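You operate a simulated robot arm through the tools that you are given. There is no shell and no other tool.

You run a simulated robot arm. Do the job below in one go: nothing can be reset, and whatever is moved stays where it is left.

Task
Glue a stick across the board at each mark on the card.
Fine: one dab a mark; put the glue back in its cup.

Only the result counts: the job must be done as asked and must still hold three seconds after the hand-in. Knocking over, shifting, dropping, spilling or breaking anything else fails it.

Robot
A 5-joint arm with a two-finger parallel gripper, fixed in place. Base frame: the origin is at the foot of the arm, x ahead of it, y to its left, z up; the work surface is at about z = 0. Lengths are in mm, angles in rad, forces in N, time in s.
With the tool pointing down near the work surface it reaches from about 260 to 680 mm from the base axis. Its first joint turns from -1.152 to 1.152 rad. The tool tilts only in the upright plane through the base axis and itself; it spins freely about its own axis. Payload 2.9 kg.
Tool frame: the origin (TCP) lies between the finger pads and is the grasp point; the fingertips stand 30 mm ahead of it; z points along the fingers, y is the line along which they close. Largest opening 110 mm; finger width 20, thickness 10; the body of the gripper, 48 by 112 mm, starts 55 mm behind the TCP.
Orientation is told as [roll, pitch, yaw] about the base's x, y, z axes, in that order, counted from this pose: with the fingers straight down and closing along the base's y, the tool's x points along the base's -x, its y along +y and its z along -z.

Tools
- The arm moves only by the tool jog_arm. Its arguments are lists of equal length, an entry for each row: "delta_rot": the turn, a rotation vector about the tool's x, y, z in rad, a list of three; "offset": the shift along the tool's x, y, z in cm, a list of three; "hand": the gripper command, from -1 (shut) to 1 (fully open), values between in proportion. In form: {"delta_rot": [[ax, ay, az], ...], "offset": [[dx, dy, dz], ...], "hand": [hand, ...]}. A call has 1 to 20 rows; each row is the pose to reach, as a shift and turn from the pose commanded when the call began, along the tool's axes at that moment. Rows are played at 5 a second. More than 50 mm and 0.15 rad between two rows, or a gripper value outside its range, and nothing of the call is played. Where a pose cannot be reached the arm comes as near as it can. A force on the tool above 60 N (or 10 N above the force at the start of the call, whichever is more), or a blocked arm, ends the call early, and 0.2 s more pass. Each finger travels about 108 mm/s and halts on what it meets, pressing with about 28 N; the grip force reading is that of the motor and also rises with nothing between the fingers. The clock runs only during rows and for 0.2 s after the last one: add rows that repeat a pose to give the fingers time. It gives the time, the measured TCP pose, the force on the tool (base axes), the opening and the grip force at its end, in the units of the frame above (readings bear some noise), with the torque about the TCP (base axes, N m) and any sound that the robot's microphone picked up.
- Cameras (640 x 400 px; columns grow to the right, rows downward): "scene" is fixed at [18, -448.4, 601.8]; the picture's right is [0.86, -0.50, 0.00], its down [-0.29, -0.50, -0.82] and it looks along [0.41, 0.71, -0.57] (base axes); focal length 284 px, centre (320, 200). "wrist" rides on the gripper at [72, 17, -103] in the tool frame; the picture's right is [-0.23, 0.97, 0.00], its down [-0.76, -0.18, -0.62] and it looks along [-0.61, -0.14, 0.78] (tool axes); focal length 222 px, centre (320, 200). There is no depth. A picture from a camera that has moved, and an enlarged one, comes with that camera's place and axes in the base frame and with its lens. The place of the scene camera against the robot may be out by one fixed shift of up to 12 mm in any direction.
- snapshot(camera): a new picture of that camera. No time passes.
- inspect(camera, box): a new picture of the part [left, top, right, bottom] of that camera's present view, enlarged. No time passes.
- finish_job(): hands the job in; it is judged then, once.

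Places have to be worked out from the pictures, the camera data and where the tool is seen. Open the gripper and draw the arm clear of the work before you hand the job in, unless the task says otherwise.

The tools are called after "Emit:" as name(argument=value, ...) on one line, values as JSON. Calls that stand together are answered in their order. jog_arm: Moves the arm, as the interface text tells. Its arguments: {"type":"object","properties":{"delta_rot":{"type":"array","items":{"type":"array","items":{"type":"number"}}},"offset":{"type":"array","items":{"type":"array","items":{"type":"number"}}},"hand":{"type":"array","items":{"type":"number"}}},"required":["delta_rot","offset","hand"]} The other tools are called the same way: snapshot (camera) takes a picture; inspect (camera, box) takes an enlarged picture of a part of a camera's view; finish_job () hands the job in.

At the start:

```text
time_s: 0.0
position: [384.2, 22.0, 369.6]
tcp_rot: [0.002, 0.001, 0.001]
contact_force: [-0.5, -0.5, -0.3]
ft_torque: [0.0, 0.02, 0.0]
gripper_width: 109.8
grasp_force: 0.1
```

scene: 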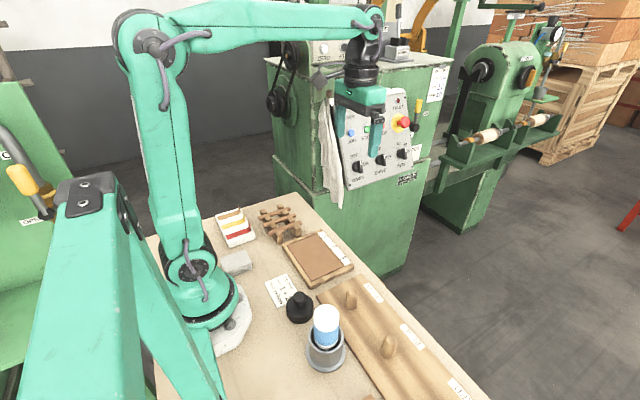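
wrist: 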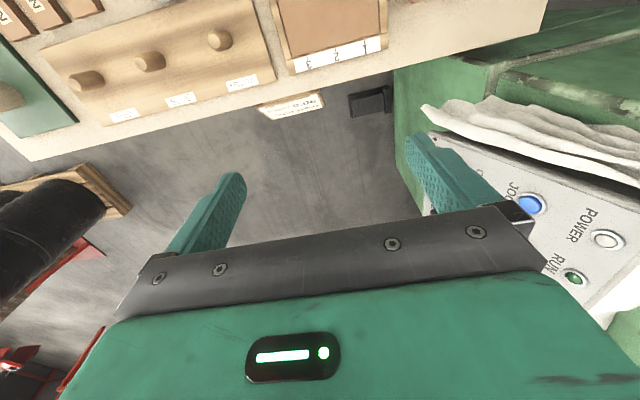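

I start by looking closely at the scene picture to find the card, board, sticks and glue.

Emit:
inspect(camera="scene", box=[200, 190, 360, 290])

Emit:
inspect(camera="scene", box=[240, 260, 400, 380])

Emit:
inspect(camera="scene", box=[310, 270, 500, 400])

Emit:
inspect(camera="scene", box=[260, 265, 310, 315])

```text
4.00 times, centred on (280, 240) of scene
camera zoom: at [18.0, -448.4, 601.8], right [0.86, -0.5, 0.0], down [-0.29, -0.5, -0.82], along [0.41, 0.71, -0.57], focal length 1138 px, centre (480, 40)
```

zoom: 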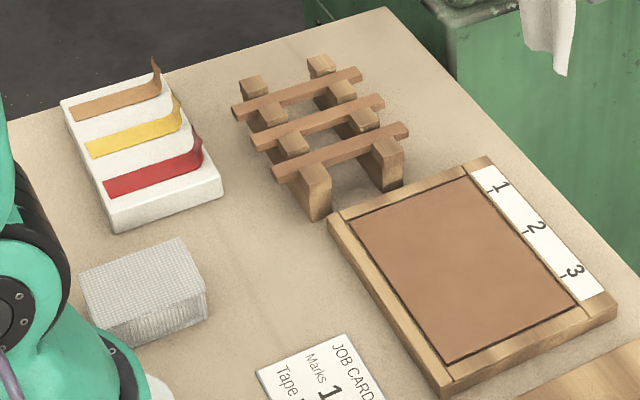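

```text
3.33 times, centred on (320, 320) of scene
camera zoom: at [18.0, -448.4, 601.8], right [0.86, -0.5, 0.0], down [-0.29, -0.5, -0.82], along [0.41, 0.71, -0.57], focal length 948 px, centre (320, -200)
```

zoom: 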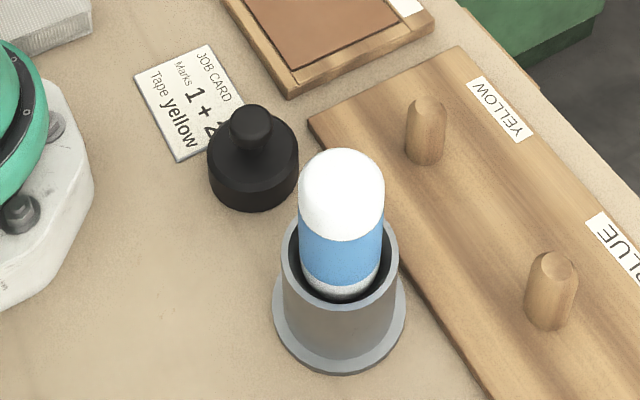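

```text
3.08 times, centred on (405, 335) of scene
camera zoom: at [18.0, -448.4, 601.8], right [0.86, -0.5, 0.0], down [-0.29, -0.5, -0.82], along [0.41, 0.71, -0.57], focal length 875 px, centre (58, -215)
```

zoom: 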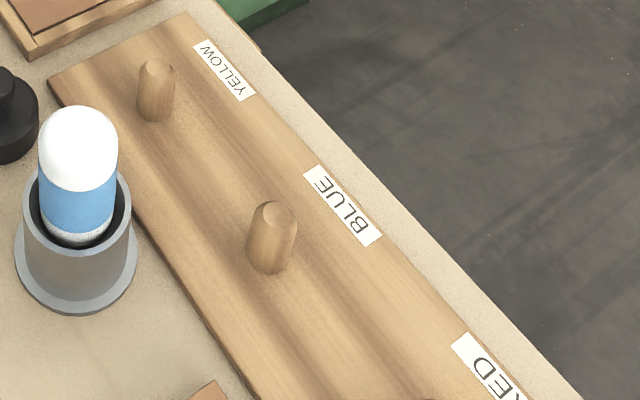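

```text
8.00 times, centred on (285, 290) of scene
camera zoom: at [18.0, -448.4, 601.8], right [0.86, -0.5, 0.0], down [-0.29, -0.5, -0.82], along [0.41, 0.71, -0.57], focal length 2276 px, centre (600, -520)
```

zoom: 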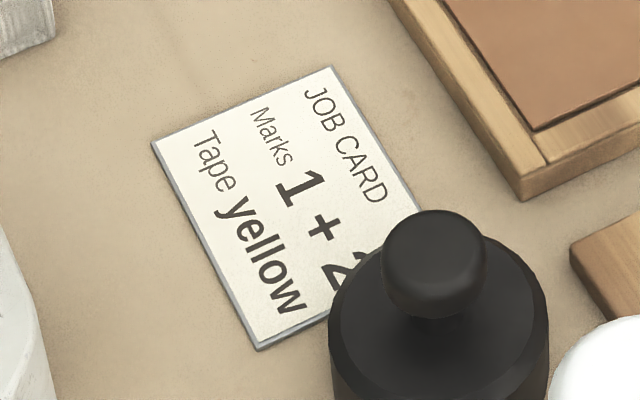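

The card reads "Marks 1 + 2…" with part of it hidden behind the black object; board marks 1/2/3 lie on the far right side of the framed panel, three sticks rest on a rack, and the glue is in the grey cup. I spin the tool half a turn so the wrist camera looks back at the work area.

Emit:
jog_arm(delta_rot=[[0, 0, 0.149], [0, 0, 0.298], [0, 0, 0.447], [0, 0, 0.596], [0, 0, 0.745], [0, 0, 0.894], [0, 0, 1.043], [0, 0, 1.192], [0, 0, 1.341], [0, 0, 1.49], [0, 0, 1.639], [0, 0, 1.788], [0, 0, 1.937], [0, 0, 2.086], [0, 0, 2.235], [0, 0, 2.384], [0, 0, 2.533], [0, 0, 2.682], [0, 0, 2.831], [0, 0, 2.98]], offset=[[0, 0, 0], [0, 0, 0], [0, 0, 0], [0, 0, 0], [0, 0, 0], [0, 0, 0], [0, 0, 0], [0, 0, 0], [0, 0, 0], [0, 0, 0], [0, 0, 0], [0, 0, 0], [0, 0, 0], [0, 0, 0], [0, 0, 0], [0, 0, 0], [0, 0, 0], [0, 0, 0], [0, 0, 0], [0, 0, 0]], hand=[1, 1, 1, 1, 1, 1, 1, 1, 1, 1, 1, 1, 1, 1, 1, 1, 1, 1, 1, 1])

Emit:
snapshot(camera="wrist")

Emit:
snapshot(camera="scene")

```text
time_s: 4.2
position: [382.9, 12.2, 369.6]
tcp_rot: [0.0, -0.001, -2.977]
contact_force: [-0.3, 0.3, 0.7]
ft_torque: [0.02, -0.03, -0.01]
gripper_width: 110.1
grasp_force: 0.1
out of reach, approached as far as the arm can: row 20
```

```text
taken
camera wrist: at [456.8, 8.2, 472.6], right [-0.07, -1.0, 0.0], down [-0.78, 0.05, 0.62], along [-0.62, 0.04, -0.78], focal length 222 px, centre (320, 200)
```

wrist: 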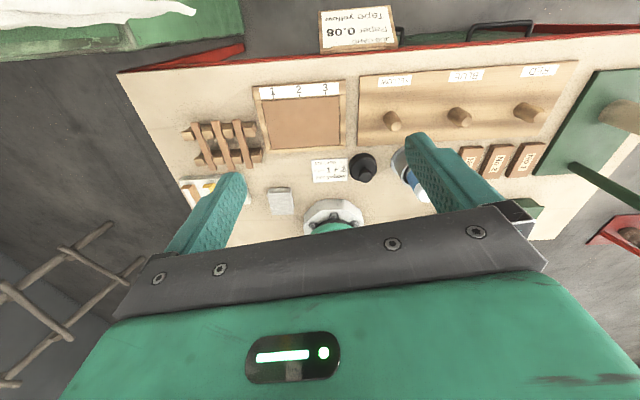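

```text
taken
```

scene: 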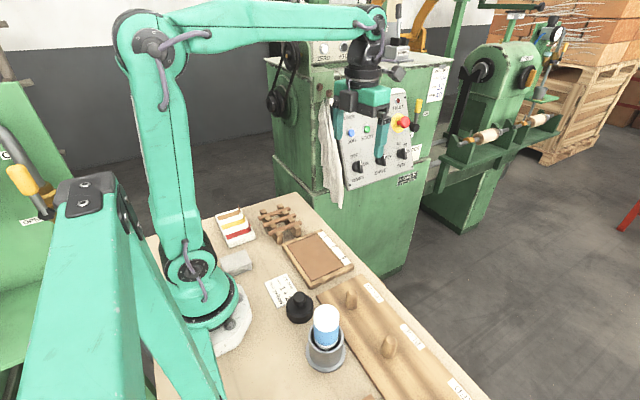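

The wrist view now shows the whole bench, upside down. I zoom in on the card, the front label, the blocks and the board.

Emit:
inspect(camera="wrist", box=[300, 150, 380, 200])

Emit:
inspect(camera="wrist", box=[310, 0, 410, 60])

Emit:
inspect(camera="wrist", box=[240, 70, 360, 160])

Emit:
inspect(camera="wrist", box=[160, 100, 280, 210])

Emit:
inspect(camera="wrist", box=[440, 120, 580, 220])

```text
8.00 times, centred on (340, 175) of wrist
camera zoom: at [456.8, 8.2, 472.6], right [-0.07, -1.0, 0.0], down [-0.78, 0.05, 0.62], along [-0.62, 0.04, -0.78], focal length 1777 px, centre (160, 400)
```

zoom: 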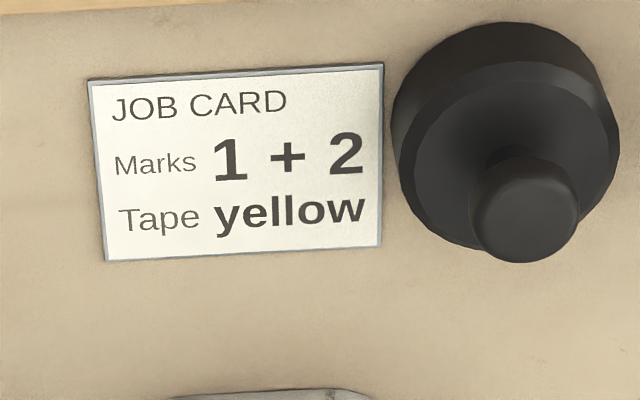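

```text
6.40 times, centred on (360, 30) of wrist
camera zoom: at [456.8, 8.2, 472.6], right [-0.07, -1.0, 0.0], down [-0.78, 0.05, 0.62], along [-0.62, 0.04, -0.78], focal length 1422 px, centre (64, 1288)
```

zoom: 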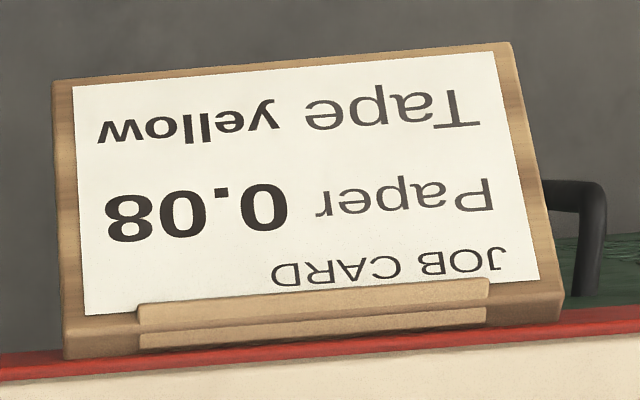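

```text
4.44 times, centred on (300, 115) of wrist
camera zoom: at [456.8, 8.2, 472.6], right [-0.07, -1.0, 0.0], down [-0.78, 0.05, 0.62], along [-0.62, 0.04, -0.78], focal length 987 px, centre (409, 578)
```

zoom: 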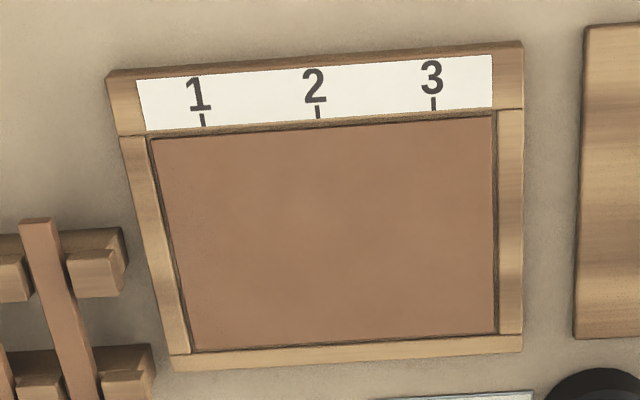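

```text
3.64 times, centred on (220, 155) of wrist
camera zoom: at [456.8, 8.2, 472.6], right [-0.07, -1.0, 0.0], down [-0.78, 0.05, 0.62], along [-0.62, 0.04, -0.78], focal length 808 px, centre (684, 364)
```

zoom: 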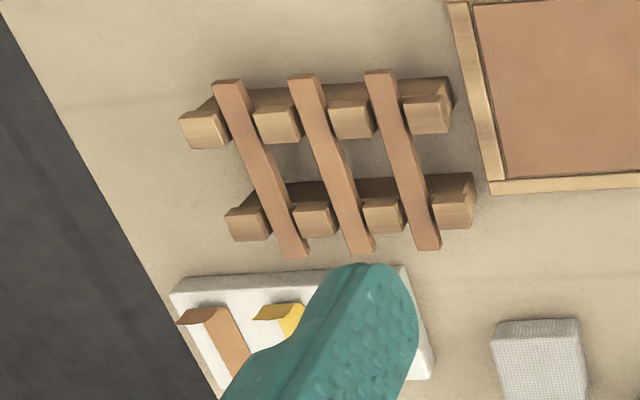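

```text
4.00 times, centred on (510, 170) of wrist
camera zoom: at [456.8, 8.2, 472.6], right [-0.07, -1.0, 0.0], down [-0.78, 0.05, 0.62], along [-0.62, 0.04, -0.78], focal length 888 px, centre (-440, 320)
```

zoom: 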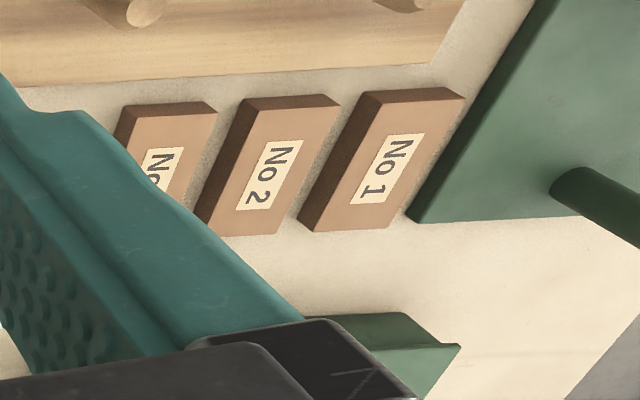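

The marks card says 1 + 2, so sticks go at marks 1 and 2; the marks sit at roughly y=103 and y=53. The second card on the stand (paper/tape) doesn't concern marks. I go lower on the right side to look closely at the glue, cup and black item.

Emit:
jog_arm(delta_rot=[[0, 0, 0], [0, 0, 0], [0, 0, 0], [0, 0, 0], [0, 0, 0], [0, 0, 0], [0, 0, 0]], offset=[[-1.1, 2.8, 2.1], [-2.2, 5.6, 4.2], [-3.3, 8.4, 6.3], [-4.4, 11.2, 8.4], [-5.5, 14.0, 10.5], [-7.1, 18.3, 14.0], [-7.1, 18.3, 14.0]], hand=[1, 1, 1, 1, 1, 1, 1])

Emit:
snapshot(camera="wrist")

```text
refused: row 6 steps farther than a row can; nothing moved
```

```text
taken
camera wrist: at [456.8, 8.2, 472.6], right [-0.07, -1.0, 0.0], down [-0.78, 0.05, 0.62], along [-0.62, 0.04, -0.78], focal length 222 px, centre (320, 200)
```

wrist: 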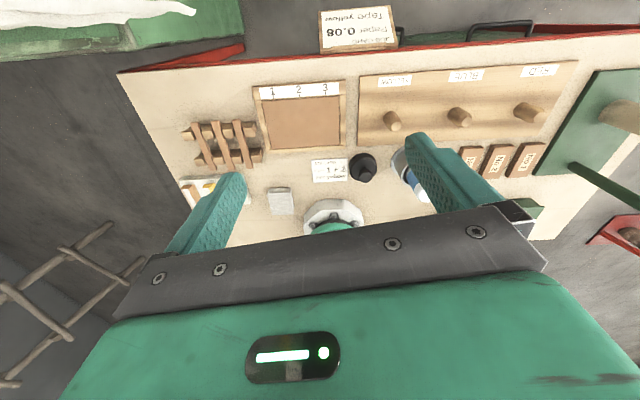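

The last step was over 50 mm, so I split the same move into even, shorter rows.

Emit:
jog_arm(delta_rot=[[0, 0, 0], [0, 0, 0], [0, 0, 0], [0, 0, 0], [0, 0, 0], [0, 0, 0], [0, 0, 0]], offset=[[-1.2, 3.0, 2.3], [-2.4, 6.1, 4.7], [-3.6, 9.1, 7.0], [-4.7, 12.2, 9.3], [-5.9, 15.2, 11.7], [-7.1, 18.3, 14.0], [-7.1, 18.3, 14.0]], hand=[1, 1, 1, 1, 1, 1, 1])

Emit:
snapshot(camera="wrist")

```text
time_s: 5.8
position: [341.4, -178.1, 229.9]
tcp_rot: [-0.001, 0.001, -2.978]
contact_force: [-0.4, -0.1, 0.7]
ft_torque: [-0.01, 0.01, 0.02]
gripper_width: 109.8
grasp_force: 0.0
```

```text
taken
camera wrist: at [416.0, -183.1, 332.8], right [-0.07, -1.0, 0.0], down [-0.78, 0.05, 0.62], along [-0.62, 0.04, -0.78], focal length 222 px, centre (320, 200)
```

wrist: 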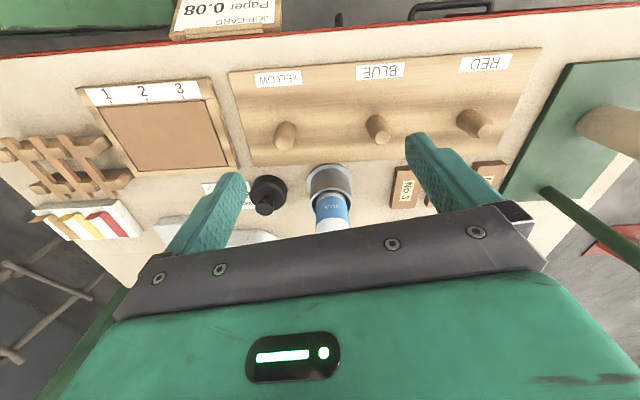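

I zoom in on the glue cup, black item, and the rest from here.

Emit:
inspect(camera="wrist", box=[240, 150, 400, 250])

Emit:
inspect(camera="wrist", box=[70, 70, 250, 180])

Emit:
inspect(camera="wrist", box=[0, 110, 160, 250])

```text
4.00 times, centred on (320, 200) of wrist
camera zoom: at [416.0, -183.1, 332.8], right [-0.07, -1.0, 0.0], down [-0.78, 0.05, 0.62], along [-0.62, 0.04, -0.78], focal length 888 px, centre (320, 200)
```

zoom: 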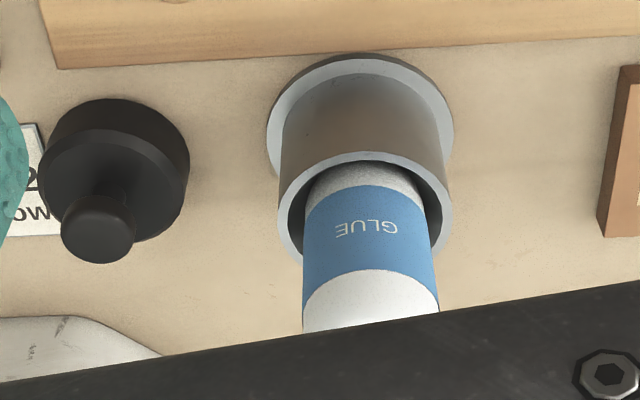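

```text
3.56 times, centred on (160, 125) of wrist
camera zoom: at [416.0, -183.1, 332.8], right [-0.07, -1.0, 0.0], down [-0.78, 0.05, 0.62], along [-0.62, 0.04, -0.78], focal length 790 px, centre (889, 467)
```

zoom: 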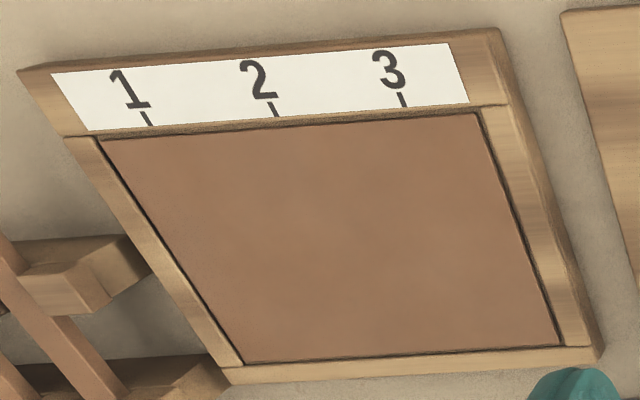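

```text
2.86 times, centred on (80, 180) of wrist
camera zoom: at [416.0, -183.1, 332.8], right [-0.07, -1.0, 0.0], down [-0.78, 0.05, 0.62], along [-0.62, 0.04, -0.78], focal length 635 px, centre (1006, 257)
```

zoom: 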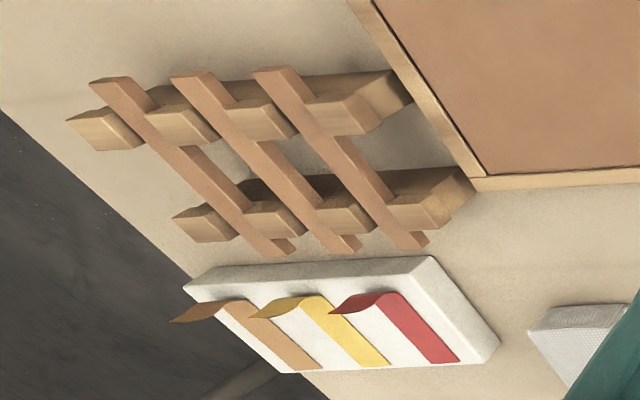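

The glue stands in a ~60 mm high cup at about (191, −187), its body ~50 mm wide, top near z≈155; board top z≈14, stick tops z≈36. I now move over the left side with the camera looking toward −y to view the rack and sticks closely.

Emit:
jog_arm(delta_rot=[[0, 0, -0.117], [0, 0, -0.234], [0, 0, -0.352], [0, 0, -0.469], [0, 0, -0.586], [0, 0, -0.703], [0, 0, -0.821], [0, 0, -0.938], [0, 0, -1.055], [0, 0, -1.172], [0, 0, -1.29], [0, 0, -1.407], [0, 0, -1.407]], offset=[[-0.064, -4.116, 0.417], [-0.128, -8.232, 0.833], [-0.192, -12.348, 1.25], [-0.256, -16.464, 1.667], [-0.32, -20.58, 2.083], [-0.384, -24.696, 2.5], [-0.448, -28.812, 2.917], [-0.512, -32.928, 3.333], [-0.576, -37.044, 3.75], [-0.64, -41.16, 4.167], [-0.704, -45.276, 4.583], [-0.77, -49.39, 5.0], [-0.77, -49.39, 5.0]], hand=[1, 1, 1, 1, 1, 1, 1, 1, 1, 1, 1, 1, 1])

Emit:
snapshot(camera="wrist")

```text
time_s: 8.6
position: [255.3, 309.2, 178.9]
tcp_rot: [0.001, 0.001, -1.573]
contact_force: [0.3, 0.1, 0.0]
ft_torque: [-0.03, 0.02, -0.01]
gripper_width: 110.0
grasp_force: 0.0
```

```text
taken
camera wrist: at [271.9, 380.7, 283.0], right [0.97, -0.23, 0.0], down [-0.18, -0.76, 0.62], along [-0.14, -0.61, -0.78], focal length 222 px, centre (320, 200)
```

wrist: 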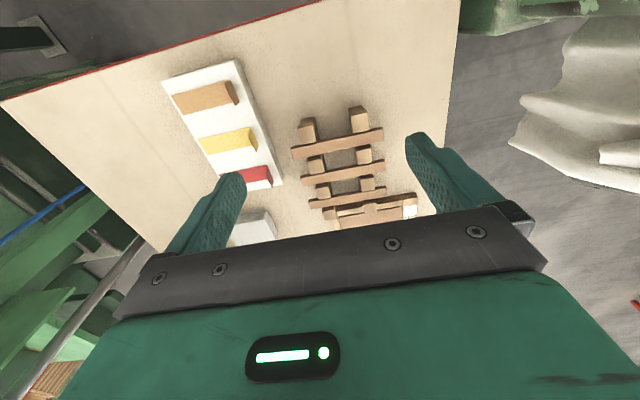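

Emit:
inspect(camera="wrist", box=[270, 90, 430, 230])

Emit:
inspect(camera="wrist", box=[300, 180, 430, 240])

```text
2.86 times, centred on (350, 160) of wrist
camera zoom: at [271.9, 380.7, 283.0], right [0.97, -0.23, 0.0], down [-0.18, -0.76, 0.62], along [-0.14, -0.61, -0.78], focal length 635 px, centre (234, 314)
```

zoom: 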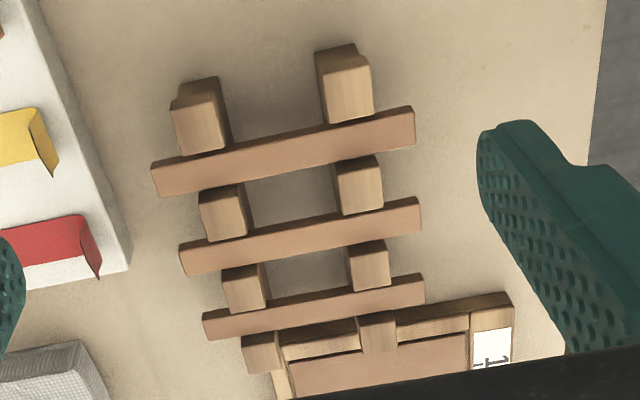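

```text
4.92 times, centred on (365, 210) of wrist
camera zoom: at [271.9, 380.7, 283.0], right [0.97, -0.23, 0.0], down [-0.18, -0.76, 0.62], along [-0.14, -0.61, -0.78], focal length 1094 px, centre (98, 151)
```

zoom: 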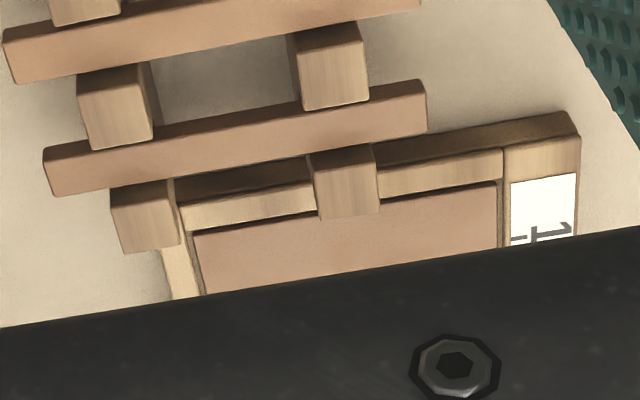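

Sticks lie along x (about x 210–321, 110 mm long, 41 mm apart at y≈263, 221, 180) on two beams with a free gap in the middle. Next I go around, high, to hover above the glue with the fingers wide open and yaw 0.

Emit:
jog_arm(delta_rot=[[0, 0, -0.105], [0, 0, -0.21], [0, 0, -0.314], [0, 0, -0.419], [0, 0, -0.524], [0, 0, -0.628], [0, 0, -0.733], [0, 0, -0.838], [0, 0, -0.943], [0, 0, -1.047], [0, 0, -1.152], [0, 0, -1.257], [0, 0, -1.361], [0, 0, -1.466], [0, 0, -1.571], [0, 0, -1.571]], offset=[[-3.49, 1.41, -1.35], [-6.97, 2.82, -2.7], [-10.46, 4.23, -4.06], [-13.95, 5.65, -5.41], [-17.43, 7.06, -6.76], [-20.92, 8.47, -8.11], [-24.92, 7.67, -8.11], [-28.92, 6.87, -8.11], [-32.92, 6.07, -8.11], [-36.92, 5.27, -8.11], [-40.92, 4.47, -8.11], [-43.1, 1.75, -8.11], [-45.27, -0.98, -8.11], [-47.45, -3.7, -8.11], [-49.62, -6.43, -8.11], [-49.62, -6.43, -8.11]], hand=[1, 1, 1, 1, 1, 1, 1, 1, 1, 1, 1, 1, 1, 1, 1, 1])

Emit:
snapshot(camera="wrist")

Emit:
snapshot(camera="scene")

```text
time_s: 12.0
position: [190.1, -187.8, 260.0]
tcp_rot: [0.0, 0.0, -0.002]
contact_force: [0.5, -0.3, 0.4]
ft_torque: [-0.01, 0.03, 0.02]
gripper_width: 109.9
grasp_force: 0.1
```

```text
taken
camera wrist: at [116.8, -170.8, 363.8], right [0.23, 0.97, 0.0], down [0.76, -0.18, 0.62], along [0.61, -0.14, -0.78], focal length 222 px, centre (320, 200)
```

wrist: 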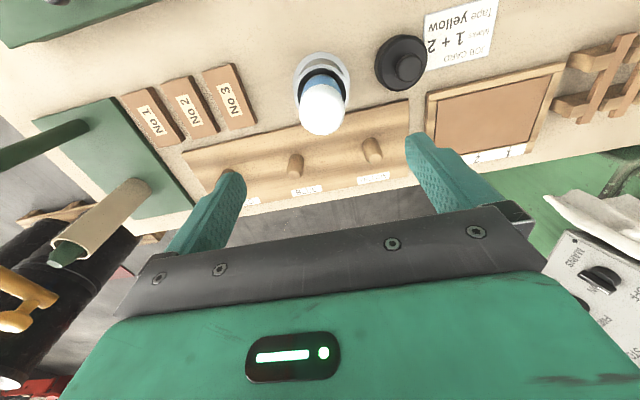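

```text
taken
```

scene: 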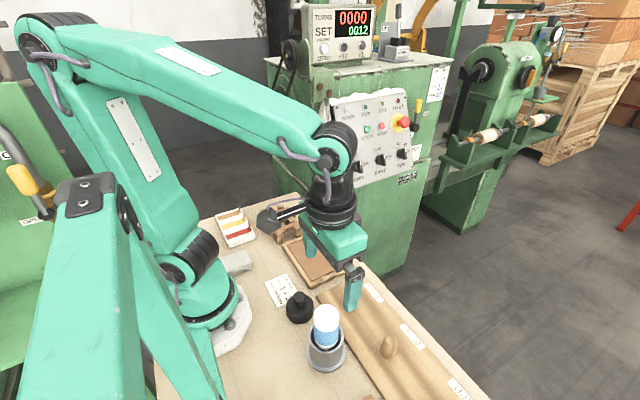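

The tool hovers at (190, −188, 260) and the glue dome appears on the axis column. I zoom in to check alignment and the height of the glue.

Emit:
inspect(camera="wrist", box=[270, 40, 390, 140])

Emit:
inspect(camera="scene", box=[270, 220, 390, 380])

```text
4.00 times, centred on (330, 90) of wrist
camera zoom: at [116.8, -170.8, 363.8], right [0.23, 0.97, 0.0], down [0.76, -0.18, 0.62], along [0.61, -0.14, -0.78], focal length 888 px, centre (280, 640)
```

zoom: 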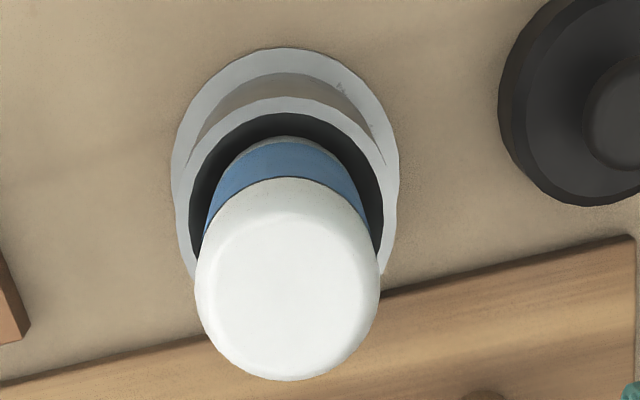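

```text
2.50 times, centred on (330, 300) of scene
camera zoom: at [18.0, -448.4, 601.8], right [0.86, -0.5, 0.0], down [-0.29, -0.5, -0.82], along [0.41, 0.71, -0.57], focal length 711 px, centre (295, -50)
```

zoom: 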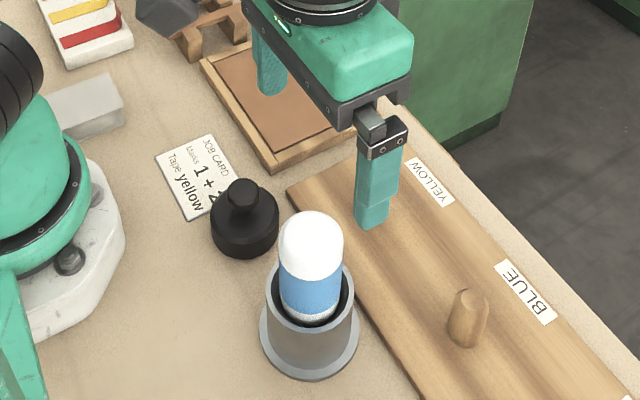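

Cross-checking several views: the cup centre is ≈(190.3, −186.4), rim at z≈60, glue top ≈142. I descend to TCP z≈103 (fingertips ≈73, above the rim) with open fingers, and check before closing.

Emit:
jog_arm(delta_rot=[[0, 0, 0], [0, 0, 0], [0, 0, 0], [0, 0, 0], [0, 0, 0], [0, 0, 0]], offset=[[0.07, 0.06, 3.5], [0.07, 0.06, 7.0], [0.07, 0.06, 10.0], [0.07, 0.06, 13.0], [0.07, 0.06, 15.7], [0.07, 0.06, 15.7]], hand=[1, 1, 1, 1, 1, 1])

Emit:
snapshot(camera="wrist")

Emit:
snapshot(camera="scene")

```text
time_s: 13.4
position: [189.9, -188.0, 104.5]
tcp_rot: [0.0, 0.0, -0.001]
contact_force: [0.0, -0.6, 0.6]
ft_torque: [0.02, -0.03, -0.01]
gripper_width: 110.2
grasp_force: 0.1
```

```text
taken
camera wrist: at [116.9, -171.3, 207.1], right [0.23, 0.97, 0.0], down [0.76, -0.18, 0.62], along [0.61, -0.14, -0.78], focal length 222 px, centre (320, 200)
```

wrist: 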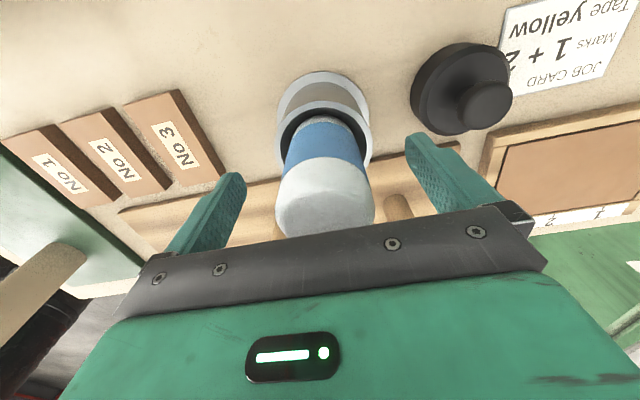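

```text
taken
```

scene: 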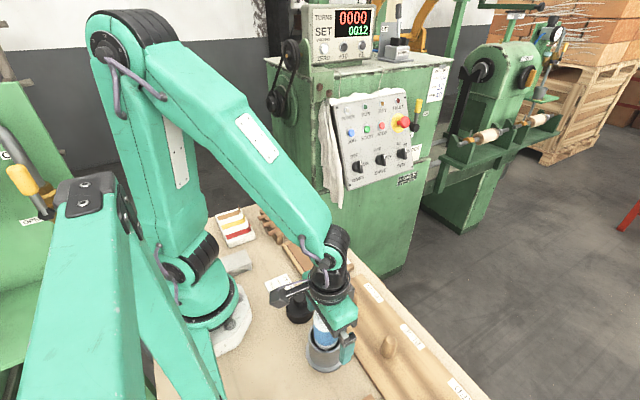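

I zoom in to check the centring between the fingers.

Emit:
inspect(camera="wrist", box=[230, 60, 440, 250])

Emit:
inspect(camera="scene", box=[270, 270, 390, 380])

```text
2.11 times, centred on (335, 155) of wrist
camera zoom: at [116.9, -171.3, 207.1], right [0.23, 0.97, 0.0], down [0.76, -0.18, 0.62], along [0.61, -0.14, -0.78], focal length 468 px, centre (288, 295)
```

zoom: 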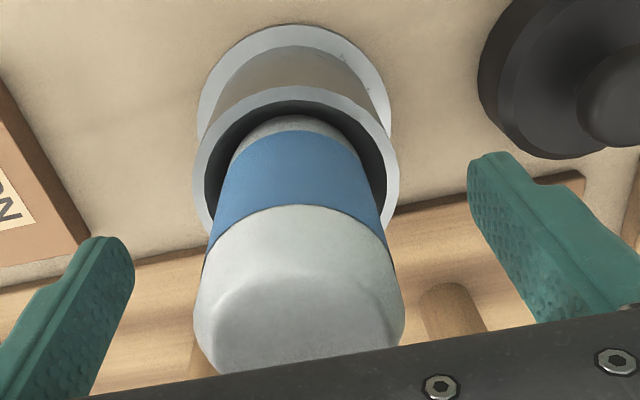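

```text
3.64 times, centred on (330, 325) of scene
camera zoom: at [18.0, -448.4, 601.8], right [0.86, -0.5, 0.0], down [-0.29, -0.5, -0.82], along [0.41, 0.71, -0.57], focal length 1034 px, centre (284, -254)
```

zoom: 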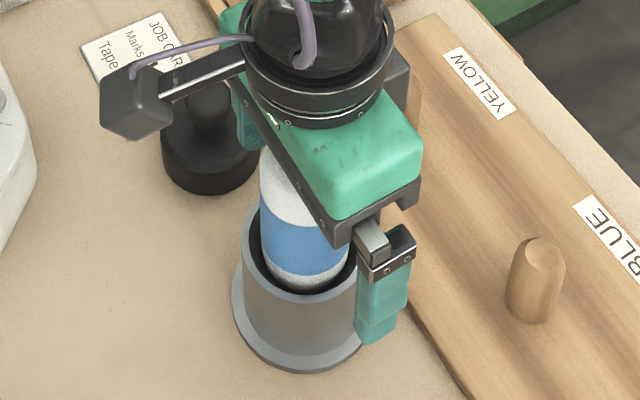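

The glue axis is about 2.8 mm toward +y of the TCP. I shift +2.7 mm in y, then close on it.

Emit:
jog_arm(delta_rot=[[0, 0, 0], [0, 0, 0], [0, 0, 0], [0, 0, 0], [0, 0, 0], [0, 0, 0], [0, 0, 0]], offset=[[0, 0.27, 0], [0, 0.27, 0], [0, 0.27, 0], [0, 0.27, 0], [0, 0.27, 0], [0, 0.27, 0], [0, 0.27, 0]], hand=[1, 1, 0.1, 0.0, -0.1, -0.3, -0.3])

Emit:
snapshot(camera="wrist")

Emit:
inspect(camera="scene", box=[270, 270, 390, 380])

```text
time_s: 15.0
position: [189.8, -186.0, 103.5]
tcp_rot: [0.001, 0.0, -0.004]
contact_force: [1.0, 4.4, 6.5]
ft_torque: [0.29, -0.05, -0.01]
gripper_width: 47.1
grasp_force: 28.0
```

```text
taken
camera wrist: at [117.0, -168.5, 207.4], right [0.23, 0.97, 0.0], down [0.76, -0.18, 0.62], along [0.61, -0.14, -0.78], focal length 222 px, centre (320, 200)
```

wrist: 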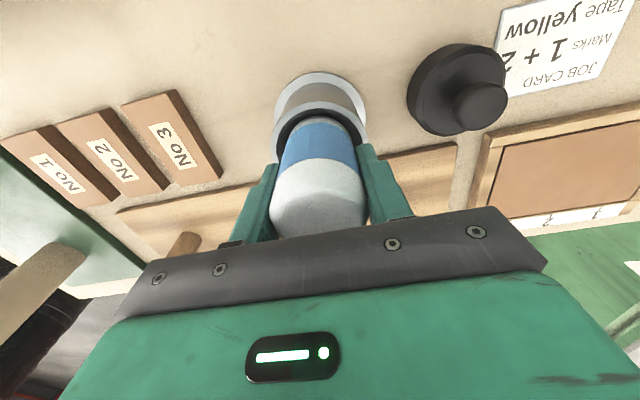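

```text
3.64 times, centred on (330, 325) of scene
camera zoom: at [18.0, -448.3, 601.8], right [0.86, -0.5, 0.0], down [-0.29, -0.5, -0.82], along [0.41, 0.71, -0.57], focal length 1034 px, centre (284, -254)
```

zoom: 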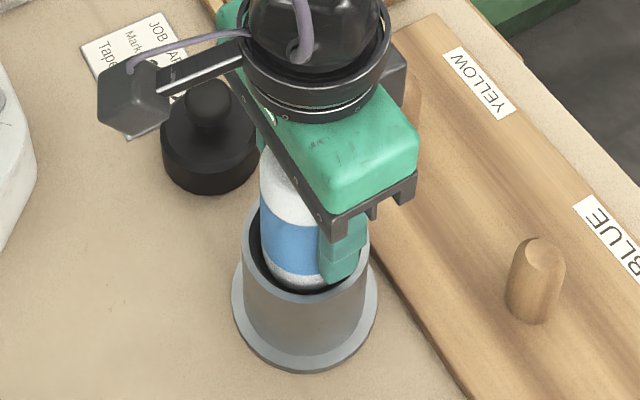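

Gripped at width 47.1 with 28 N; the cup has not moved. I lift straight up 30 mm first, slowly, and then on to ~115 mm so the glue clears the cup.

Emit:
jog_arm(delta_rot=[[0, 0, 0], [0, 0, 0], [0, 0, 0], [0, 0, 0], [0, 0, 0], [0, 0, 0], [0, 0, 0], [0, 0, 0], [0, 0, 0]], offset=[[0, 0, -0.5], [0, 0, -1.5], [0, 0, -3.0], [0, 0, -4.5], [0, 0, -6.0], [0, 0, -8.0], [0, 0, -10.0], [0, 0, -11.5], [0, 0, -11.5]], hand=[-0.3, -0.3, -0.3, -0.3, -0.3, -0.3, -0.3, -0.3, -0.3])

Emit:
snapshot(camera="wrist")

Emit:
inspect(camera="scene", box=[250, 200, 410, 390])

```text
time_s: 17.0
position: [188.9, -185.7, 219.4]
tcp_rot: [0.0, -0.001, -0.002]
contact_force: [-0.7, 0.6, -1.1]
ft_torque: [0.0, 0.03, 0.02]
gripper_width: 47.3
grasp_force: 28.0
```

```text
taken
camera wrist: at [117.0, -168.0, 322.6], right [0.23, 0.97, 0.0], down [0.76, -0.18, 0.62], along [0.61, -0.14, -0.78], focal length 222 px, centre (320, 200)
```

wrist: 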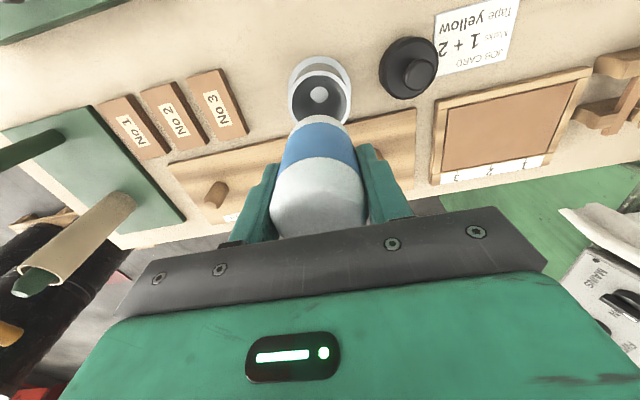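

```text
2.11 times, centred on (330, 295) of scene
camera zoom: at [18.0, -448.4, 601.8], right [0.86, -0.5, 0.0], down [-0.29, -0.5, -0.82], along [0.41, 0.71, -0.57], focal length 599 px, centre (299, 0)
```

zoom: 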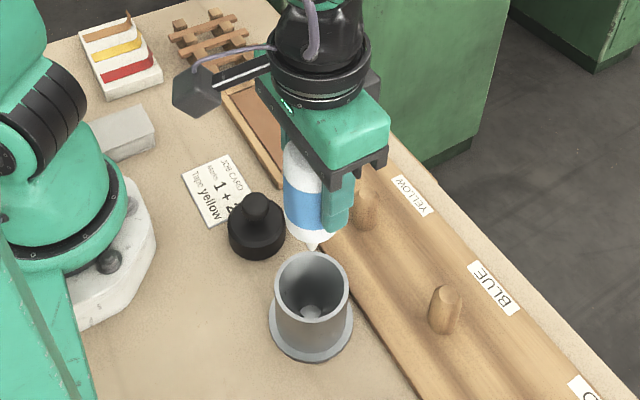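

The glue has a nozzle pointing down; the cup stays in place with a small seat inside. I zoom in on the nozzle and the cup.

Emit:
inspect(camera="scene", box=[310, 260, 360, 330])

Emit:
inspect(camera="wrist", box=[270, 40, 390, 140])

```text
5.71 times, centred on (335, 295) of scene
camera zoom: at [18.0, -448.4, 601.8], right [0.86, -0.5, 0.0], down [-0.29, -0.5, -0.82], along [0.41, 0.71, -0.57], focal length 1626 px, centre (234, -343)
```

zoom: 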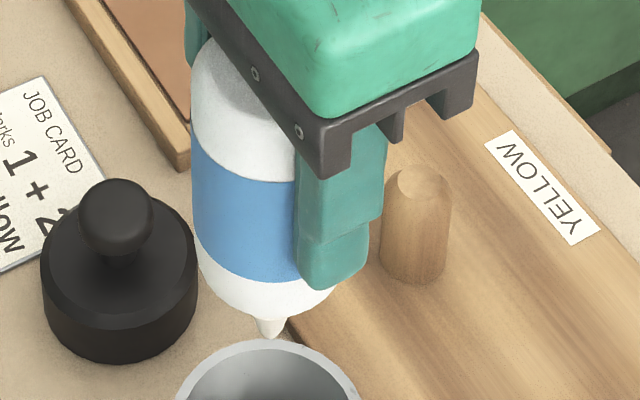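

```text
4.00 times, centred on (330, 90) of wrist
camera zoom: at [117.0, -168.0, 322.6], right [0.23, 0.97, 0.0], down [0.76, -0.18, 0.62], along [0.61, -0.14, -0.78], focal length 888 px, centre (280, 640)
```

zoom: 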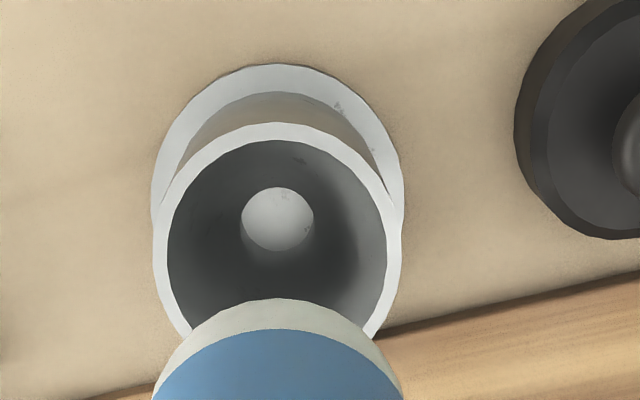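

Nozzle tip is ≈98 mm below the TCP. I carry the glue high, curving around to hover over mark 1's line (≈295, 104.5), then take pictures.

Emit:
jog_arm(delta_rot=[[0, 0, 0], [0, 0, 0], [0, 0, 0], [0, 0, 0], [0, 0, 0], [0, 0, 0], [0, 0, 0], [0, 0, 0], [0, 0, 0], [0, 0, 0], [0, 0, 0]], offset=[[-2.76, 3.15, 0], [-5.52, 6.3, 0], [-8.28, 9.45, 0], [-11.05, 12.6, 0], [-10.91, 16.71, 0], [-10.78, 20.82, 0], [-10.64, 24.93, 0], [-10.51, 29.05, 0], [-10.51, 29.05, 2.5], [-10.51, 29.05, 5.0], [-10.51, 29.05, 5.0]], hand=[-0.3, -0.3, -0.3, -0.3, -0.3, -0.3, -0.3, -0.3, -0.3, -0.3, -0.3])

Emit:
snapshot(camera="wrist")

Emit:
snapshot(camera="scene")

Emit:
inspect(camera="scene", box=[270, 200, 370, 290])

Emit:
inspect(camera="wrist", box=[220, 60, 440, 240])

```text
time_s: 19.4
position: [295.3, 104.9, 168.3]
tcp_rot: [0.001, 0.0, -0.002]
contact_force: [0.0, 0.3, -2.5]
ft_torque: [-0.01, -0.01, 0.02]
gripper_width: 47.2
grasp_force: 28.0
```

```text
taken
camera wrist: at [222.4, 122.5, 271.2], right [0.23, 0.97, 0.0], down [0.76, -0.18, 0.62], along [0.61, -0.14, -0.78], focal length 222 px, centre (320, 200)
```

wrist: 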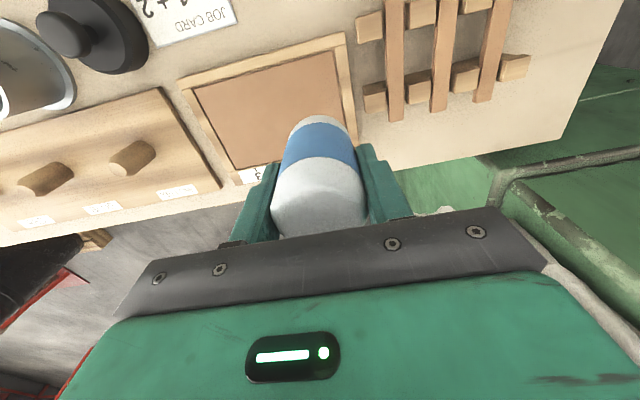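

```text
taken
```

scene: 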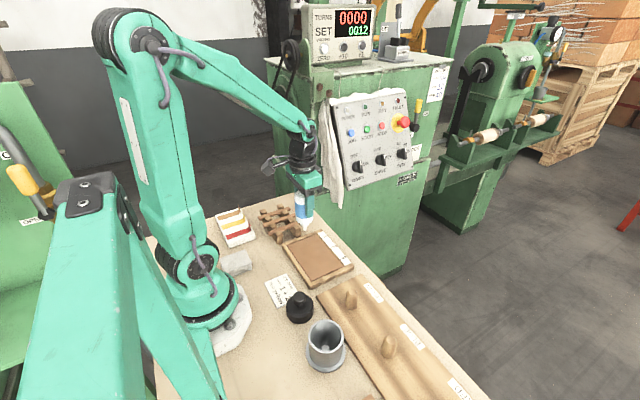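

```text
4.44 times, centred on (320, 245) of scene
camera zoom: at [18.0, -448.4, 601.8], right [0.86, -0.5, 0.0], down [-0.29, -0.5, -0.82], along [0.41, 0.71, -0.57], focal length 1264 px, centre (320, 0)
```

zoom: 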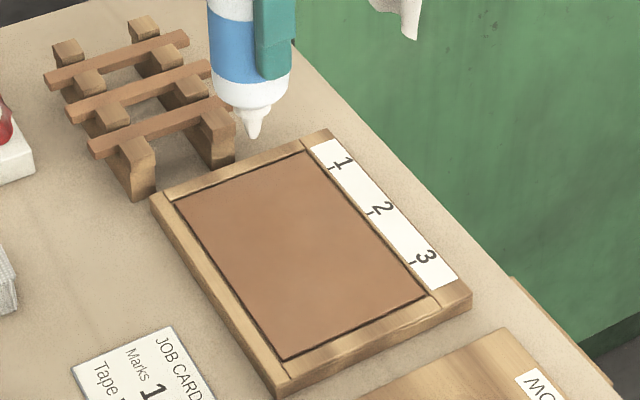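

```text
2.22 times, centred on (330, 150) of wrist
camera zoom: at [222.4, 122.5, 271.2], right [0.23, 0.97, 0.0], down [0.76, -0.18, 0.62], along [0.61, -0.14, -0.78], focal length 494 px, centre (298, 311)
```

zoom: 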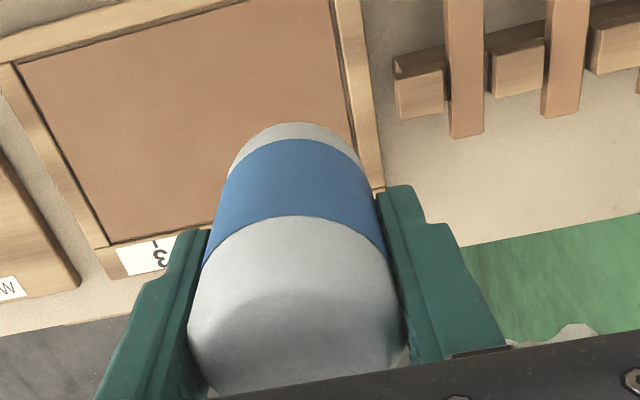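

The nozzle is in line with mark 1 (mark 3's tick is measured 100 mm to its right). I lower it by 40 mm to measure the remaining gap to the panel.

Emit:
jog_arm(delta_rot=[[0, 0, 0], [0, 0, 0], [0, 0, 0]], offset=[[0, 0, 2.0], [0, 0, 4.0], [0, 0, 4.0]], hand=[-0.3, -0.3, -0.3])

Emit:
inspect(camera="scene", box=[285, 220, 345, 265])

Emit:
inspect(camera="wrist", box=[220, 60, 440, 240])

```text
time_s: 20.2
position: [295.1, 104.7, 129.1]
tcp_rot: [0.0, 0.0, -0.002]
contact_force: [0.0, -0.1, -1.2]
ft_torque: [-0.01, 0.05, -0.04]
gripper_width: 47.4
grasp_force: 27.7
```

```text
8.89 times, centred on (315, 242) of scene
camera zoom: at [18.0, -448.4, 601.8], right [0.86, -0.5, 0.0], down [-0.29, -0.5, -0.82], along [0.41, 0.71, -0.57], focal length 2529 px, centre (364, -178)
```

zoom: 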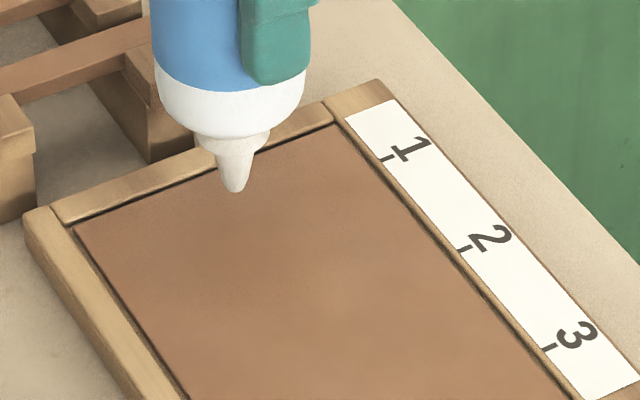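

```text
2.22 times, centred on (330, 150) of wrist
camera zoom: at [222.4, 122.0, 232.1], right [0.23, 0.97, 0.0], down [0.76, -0.18, 0.62], along [0.61, -0.14, -0.78], focal length 494 px, centre (298, 311)
```

zoom: 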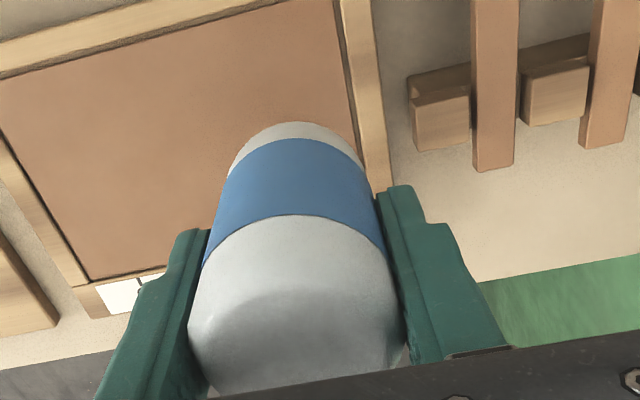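

The tip appears about 12–14 mm above the board surface, and slightly (≈2.5 mm) toward −x of the TCP. I lower it by 8 mm and look again.

Emit:
jog_arm(delta_rot=[[0, 0, 0], [0, 0, 0]], offset=[[0, 0, 0.8], [0, 0, 0.8]], hand=[-0.3, -0.3])

Emit:
inspect(camera="scene", box=[300, 235, 330, 255])

```text
time_s: 20.8
position: [296.0, 106.4, 119.6]
tcp_rot: [-0.001, 0.001, -0.001]
contact_force: [0.3, 0.0, -1.2]
ft_torque: [0.0, 0.04, 0.02]
gripper_width: 47.3
grasp_force: 28.4
```

```text
16.00 times, centred on (315, 245) of scene
camera zoom: at [18.0, -448.4, 601.8], right [0.86, -0.5, 0.0], down [-0.29, -0.5, -0.82], along [0.41, 0.71, -0.57], focal length 4552 px, centre (400, -520)
```

zoom: 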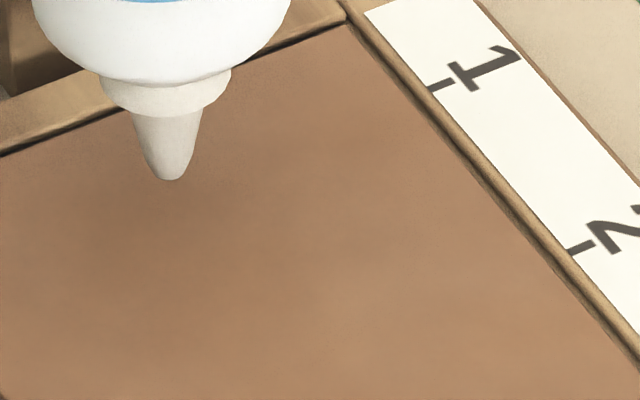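

The tip is now only a few mm above the panel, and no dab is there yet. I go down in 2 mm steps, watching the force and the picture.

Emit:
jog_arm(delta_rot=[[0, 0, 0], [0, 0, 0]], offset=[[0, 0, 0.2], [0, 0, 0.2]], hand=[-0.3, -0.3])

Emit:
inspect(camera="scene", box=[300, 235, 330, 255])

```text
time_s: 21.4
position: [294.6, 106.1, 118.9]
tcp_rot: [0.002, -0.001, -0.002]
contact_force: [-0.1, -1.5, -1.2]
ft_torque: [0.02, 0.03, -0.02]
gripper_width: 47.1
grasp_force: 27.7
```

```text
16.00 times, centred on (315, 245) of scene
camera zoom: at [18.0, -448.4, 601.8], right [0.86, -0.5, 0.0], down [-0.29, -0.5, -0.82], along [0.41, 0.71, -0.57], focal length 4552 px, centre (400, -520)
```

zoom: 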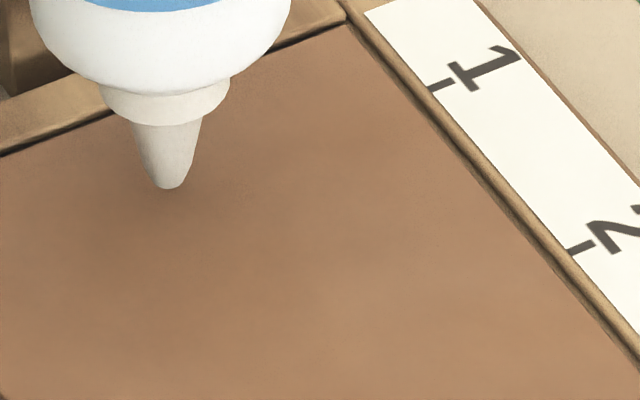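

Still free (no force change, no dab). Another 2 mm down.

Emit:
jog_arm(delta_rot=[[0, 0, 0], [0, 0, 0]], offset=[[0, 0, 0.15], [0, 0, 0.2]], hand=[-0.3, -0.3])

Emit:
inspect(camera="scene", box=[300, 235, 330, 255])

```text
time_s: 22.0
position: [293.6, 105.6, 117.8]
tcp_rot: [0.002, -0.002, -0.001]
contact_force: [0.0, -0.4, -1.1]
ft_torque: [-0.02, -0.02, -0.01]
gripper_width: 47.3
grasp_force: 27.9
```

```text
16.00 times, centred on (315, 245) of scene
camera zoom: at [18.0, -448.4, 601.8], right [0.86, -0.5, 0.0], down [-0.29, -0.5, -0.82], along [0.41, 0.71, -0.57], focal length 4552 px, centre (400, -520)
```

zoom: 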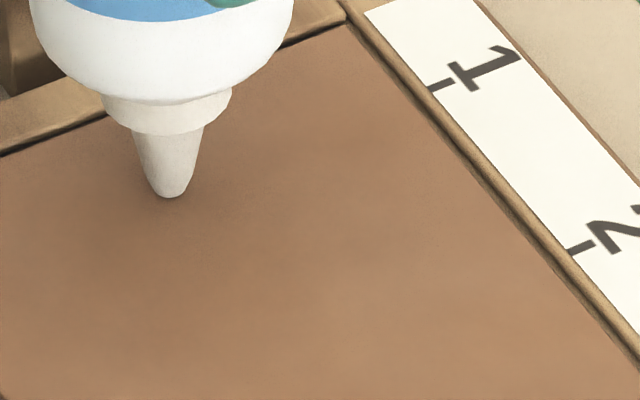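

Still free at the same force; the tip looks very close now. I go down another 1.5 mm.

Emit:
jog_arm(delta_rot=[[0, 0, 0], [0, 0, 0]], offset=[[0, 0, 0.15], [0, 0, 0.15]], hand=[-0.3, -0.3])

Emit:
inspect(camera="scene", box=[300, 235, 330, 255])

```text
time_s: 22.6
position: [295.2, 106.4, 115.2]
tcp_rot: [0.0, 0.001, 0.0]
contact_force: [-0.8, -0.3, 3.1]
ft_torque: [-0.14, 0.04, 0.0]
gripper_width: 47.3
grasp_force: 27.9
```

```text
16.00 times, centred on (315, 245) of scene
camera zoom: at [18.0, -448.4, 601.8], right [0.86, -0.5, 0.0], down [-0.29, -0.5, -0.82], along [0.41, 0.71, -0.57], focal length 4552 px, centre (400, -520)
```

zoom: 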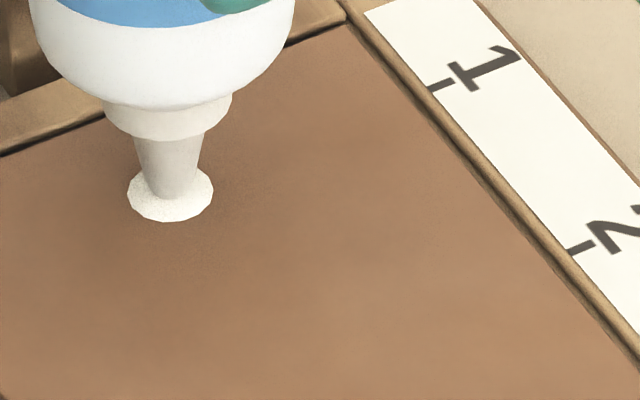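

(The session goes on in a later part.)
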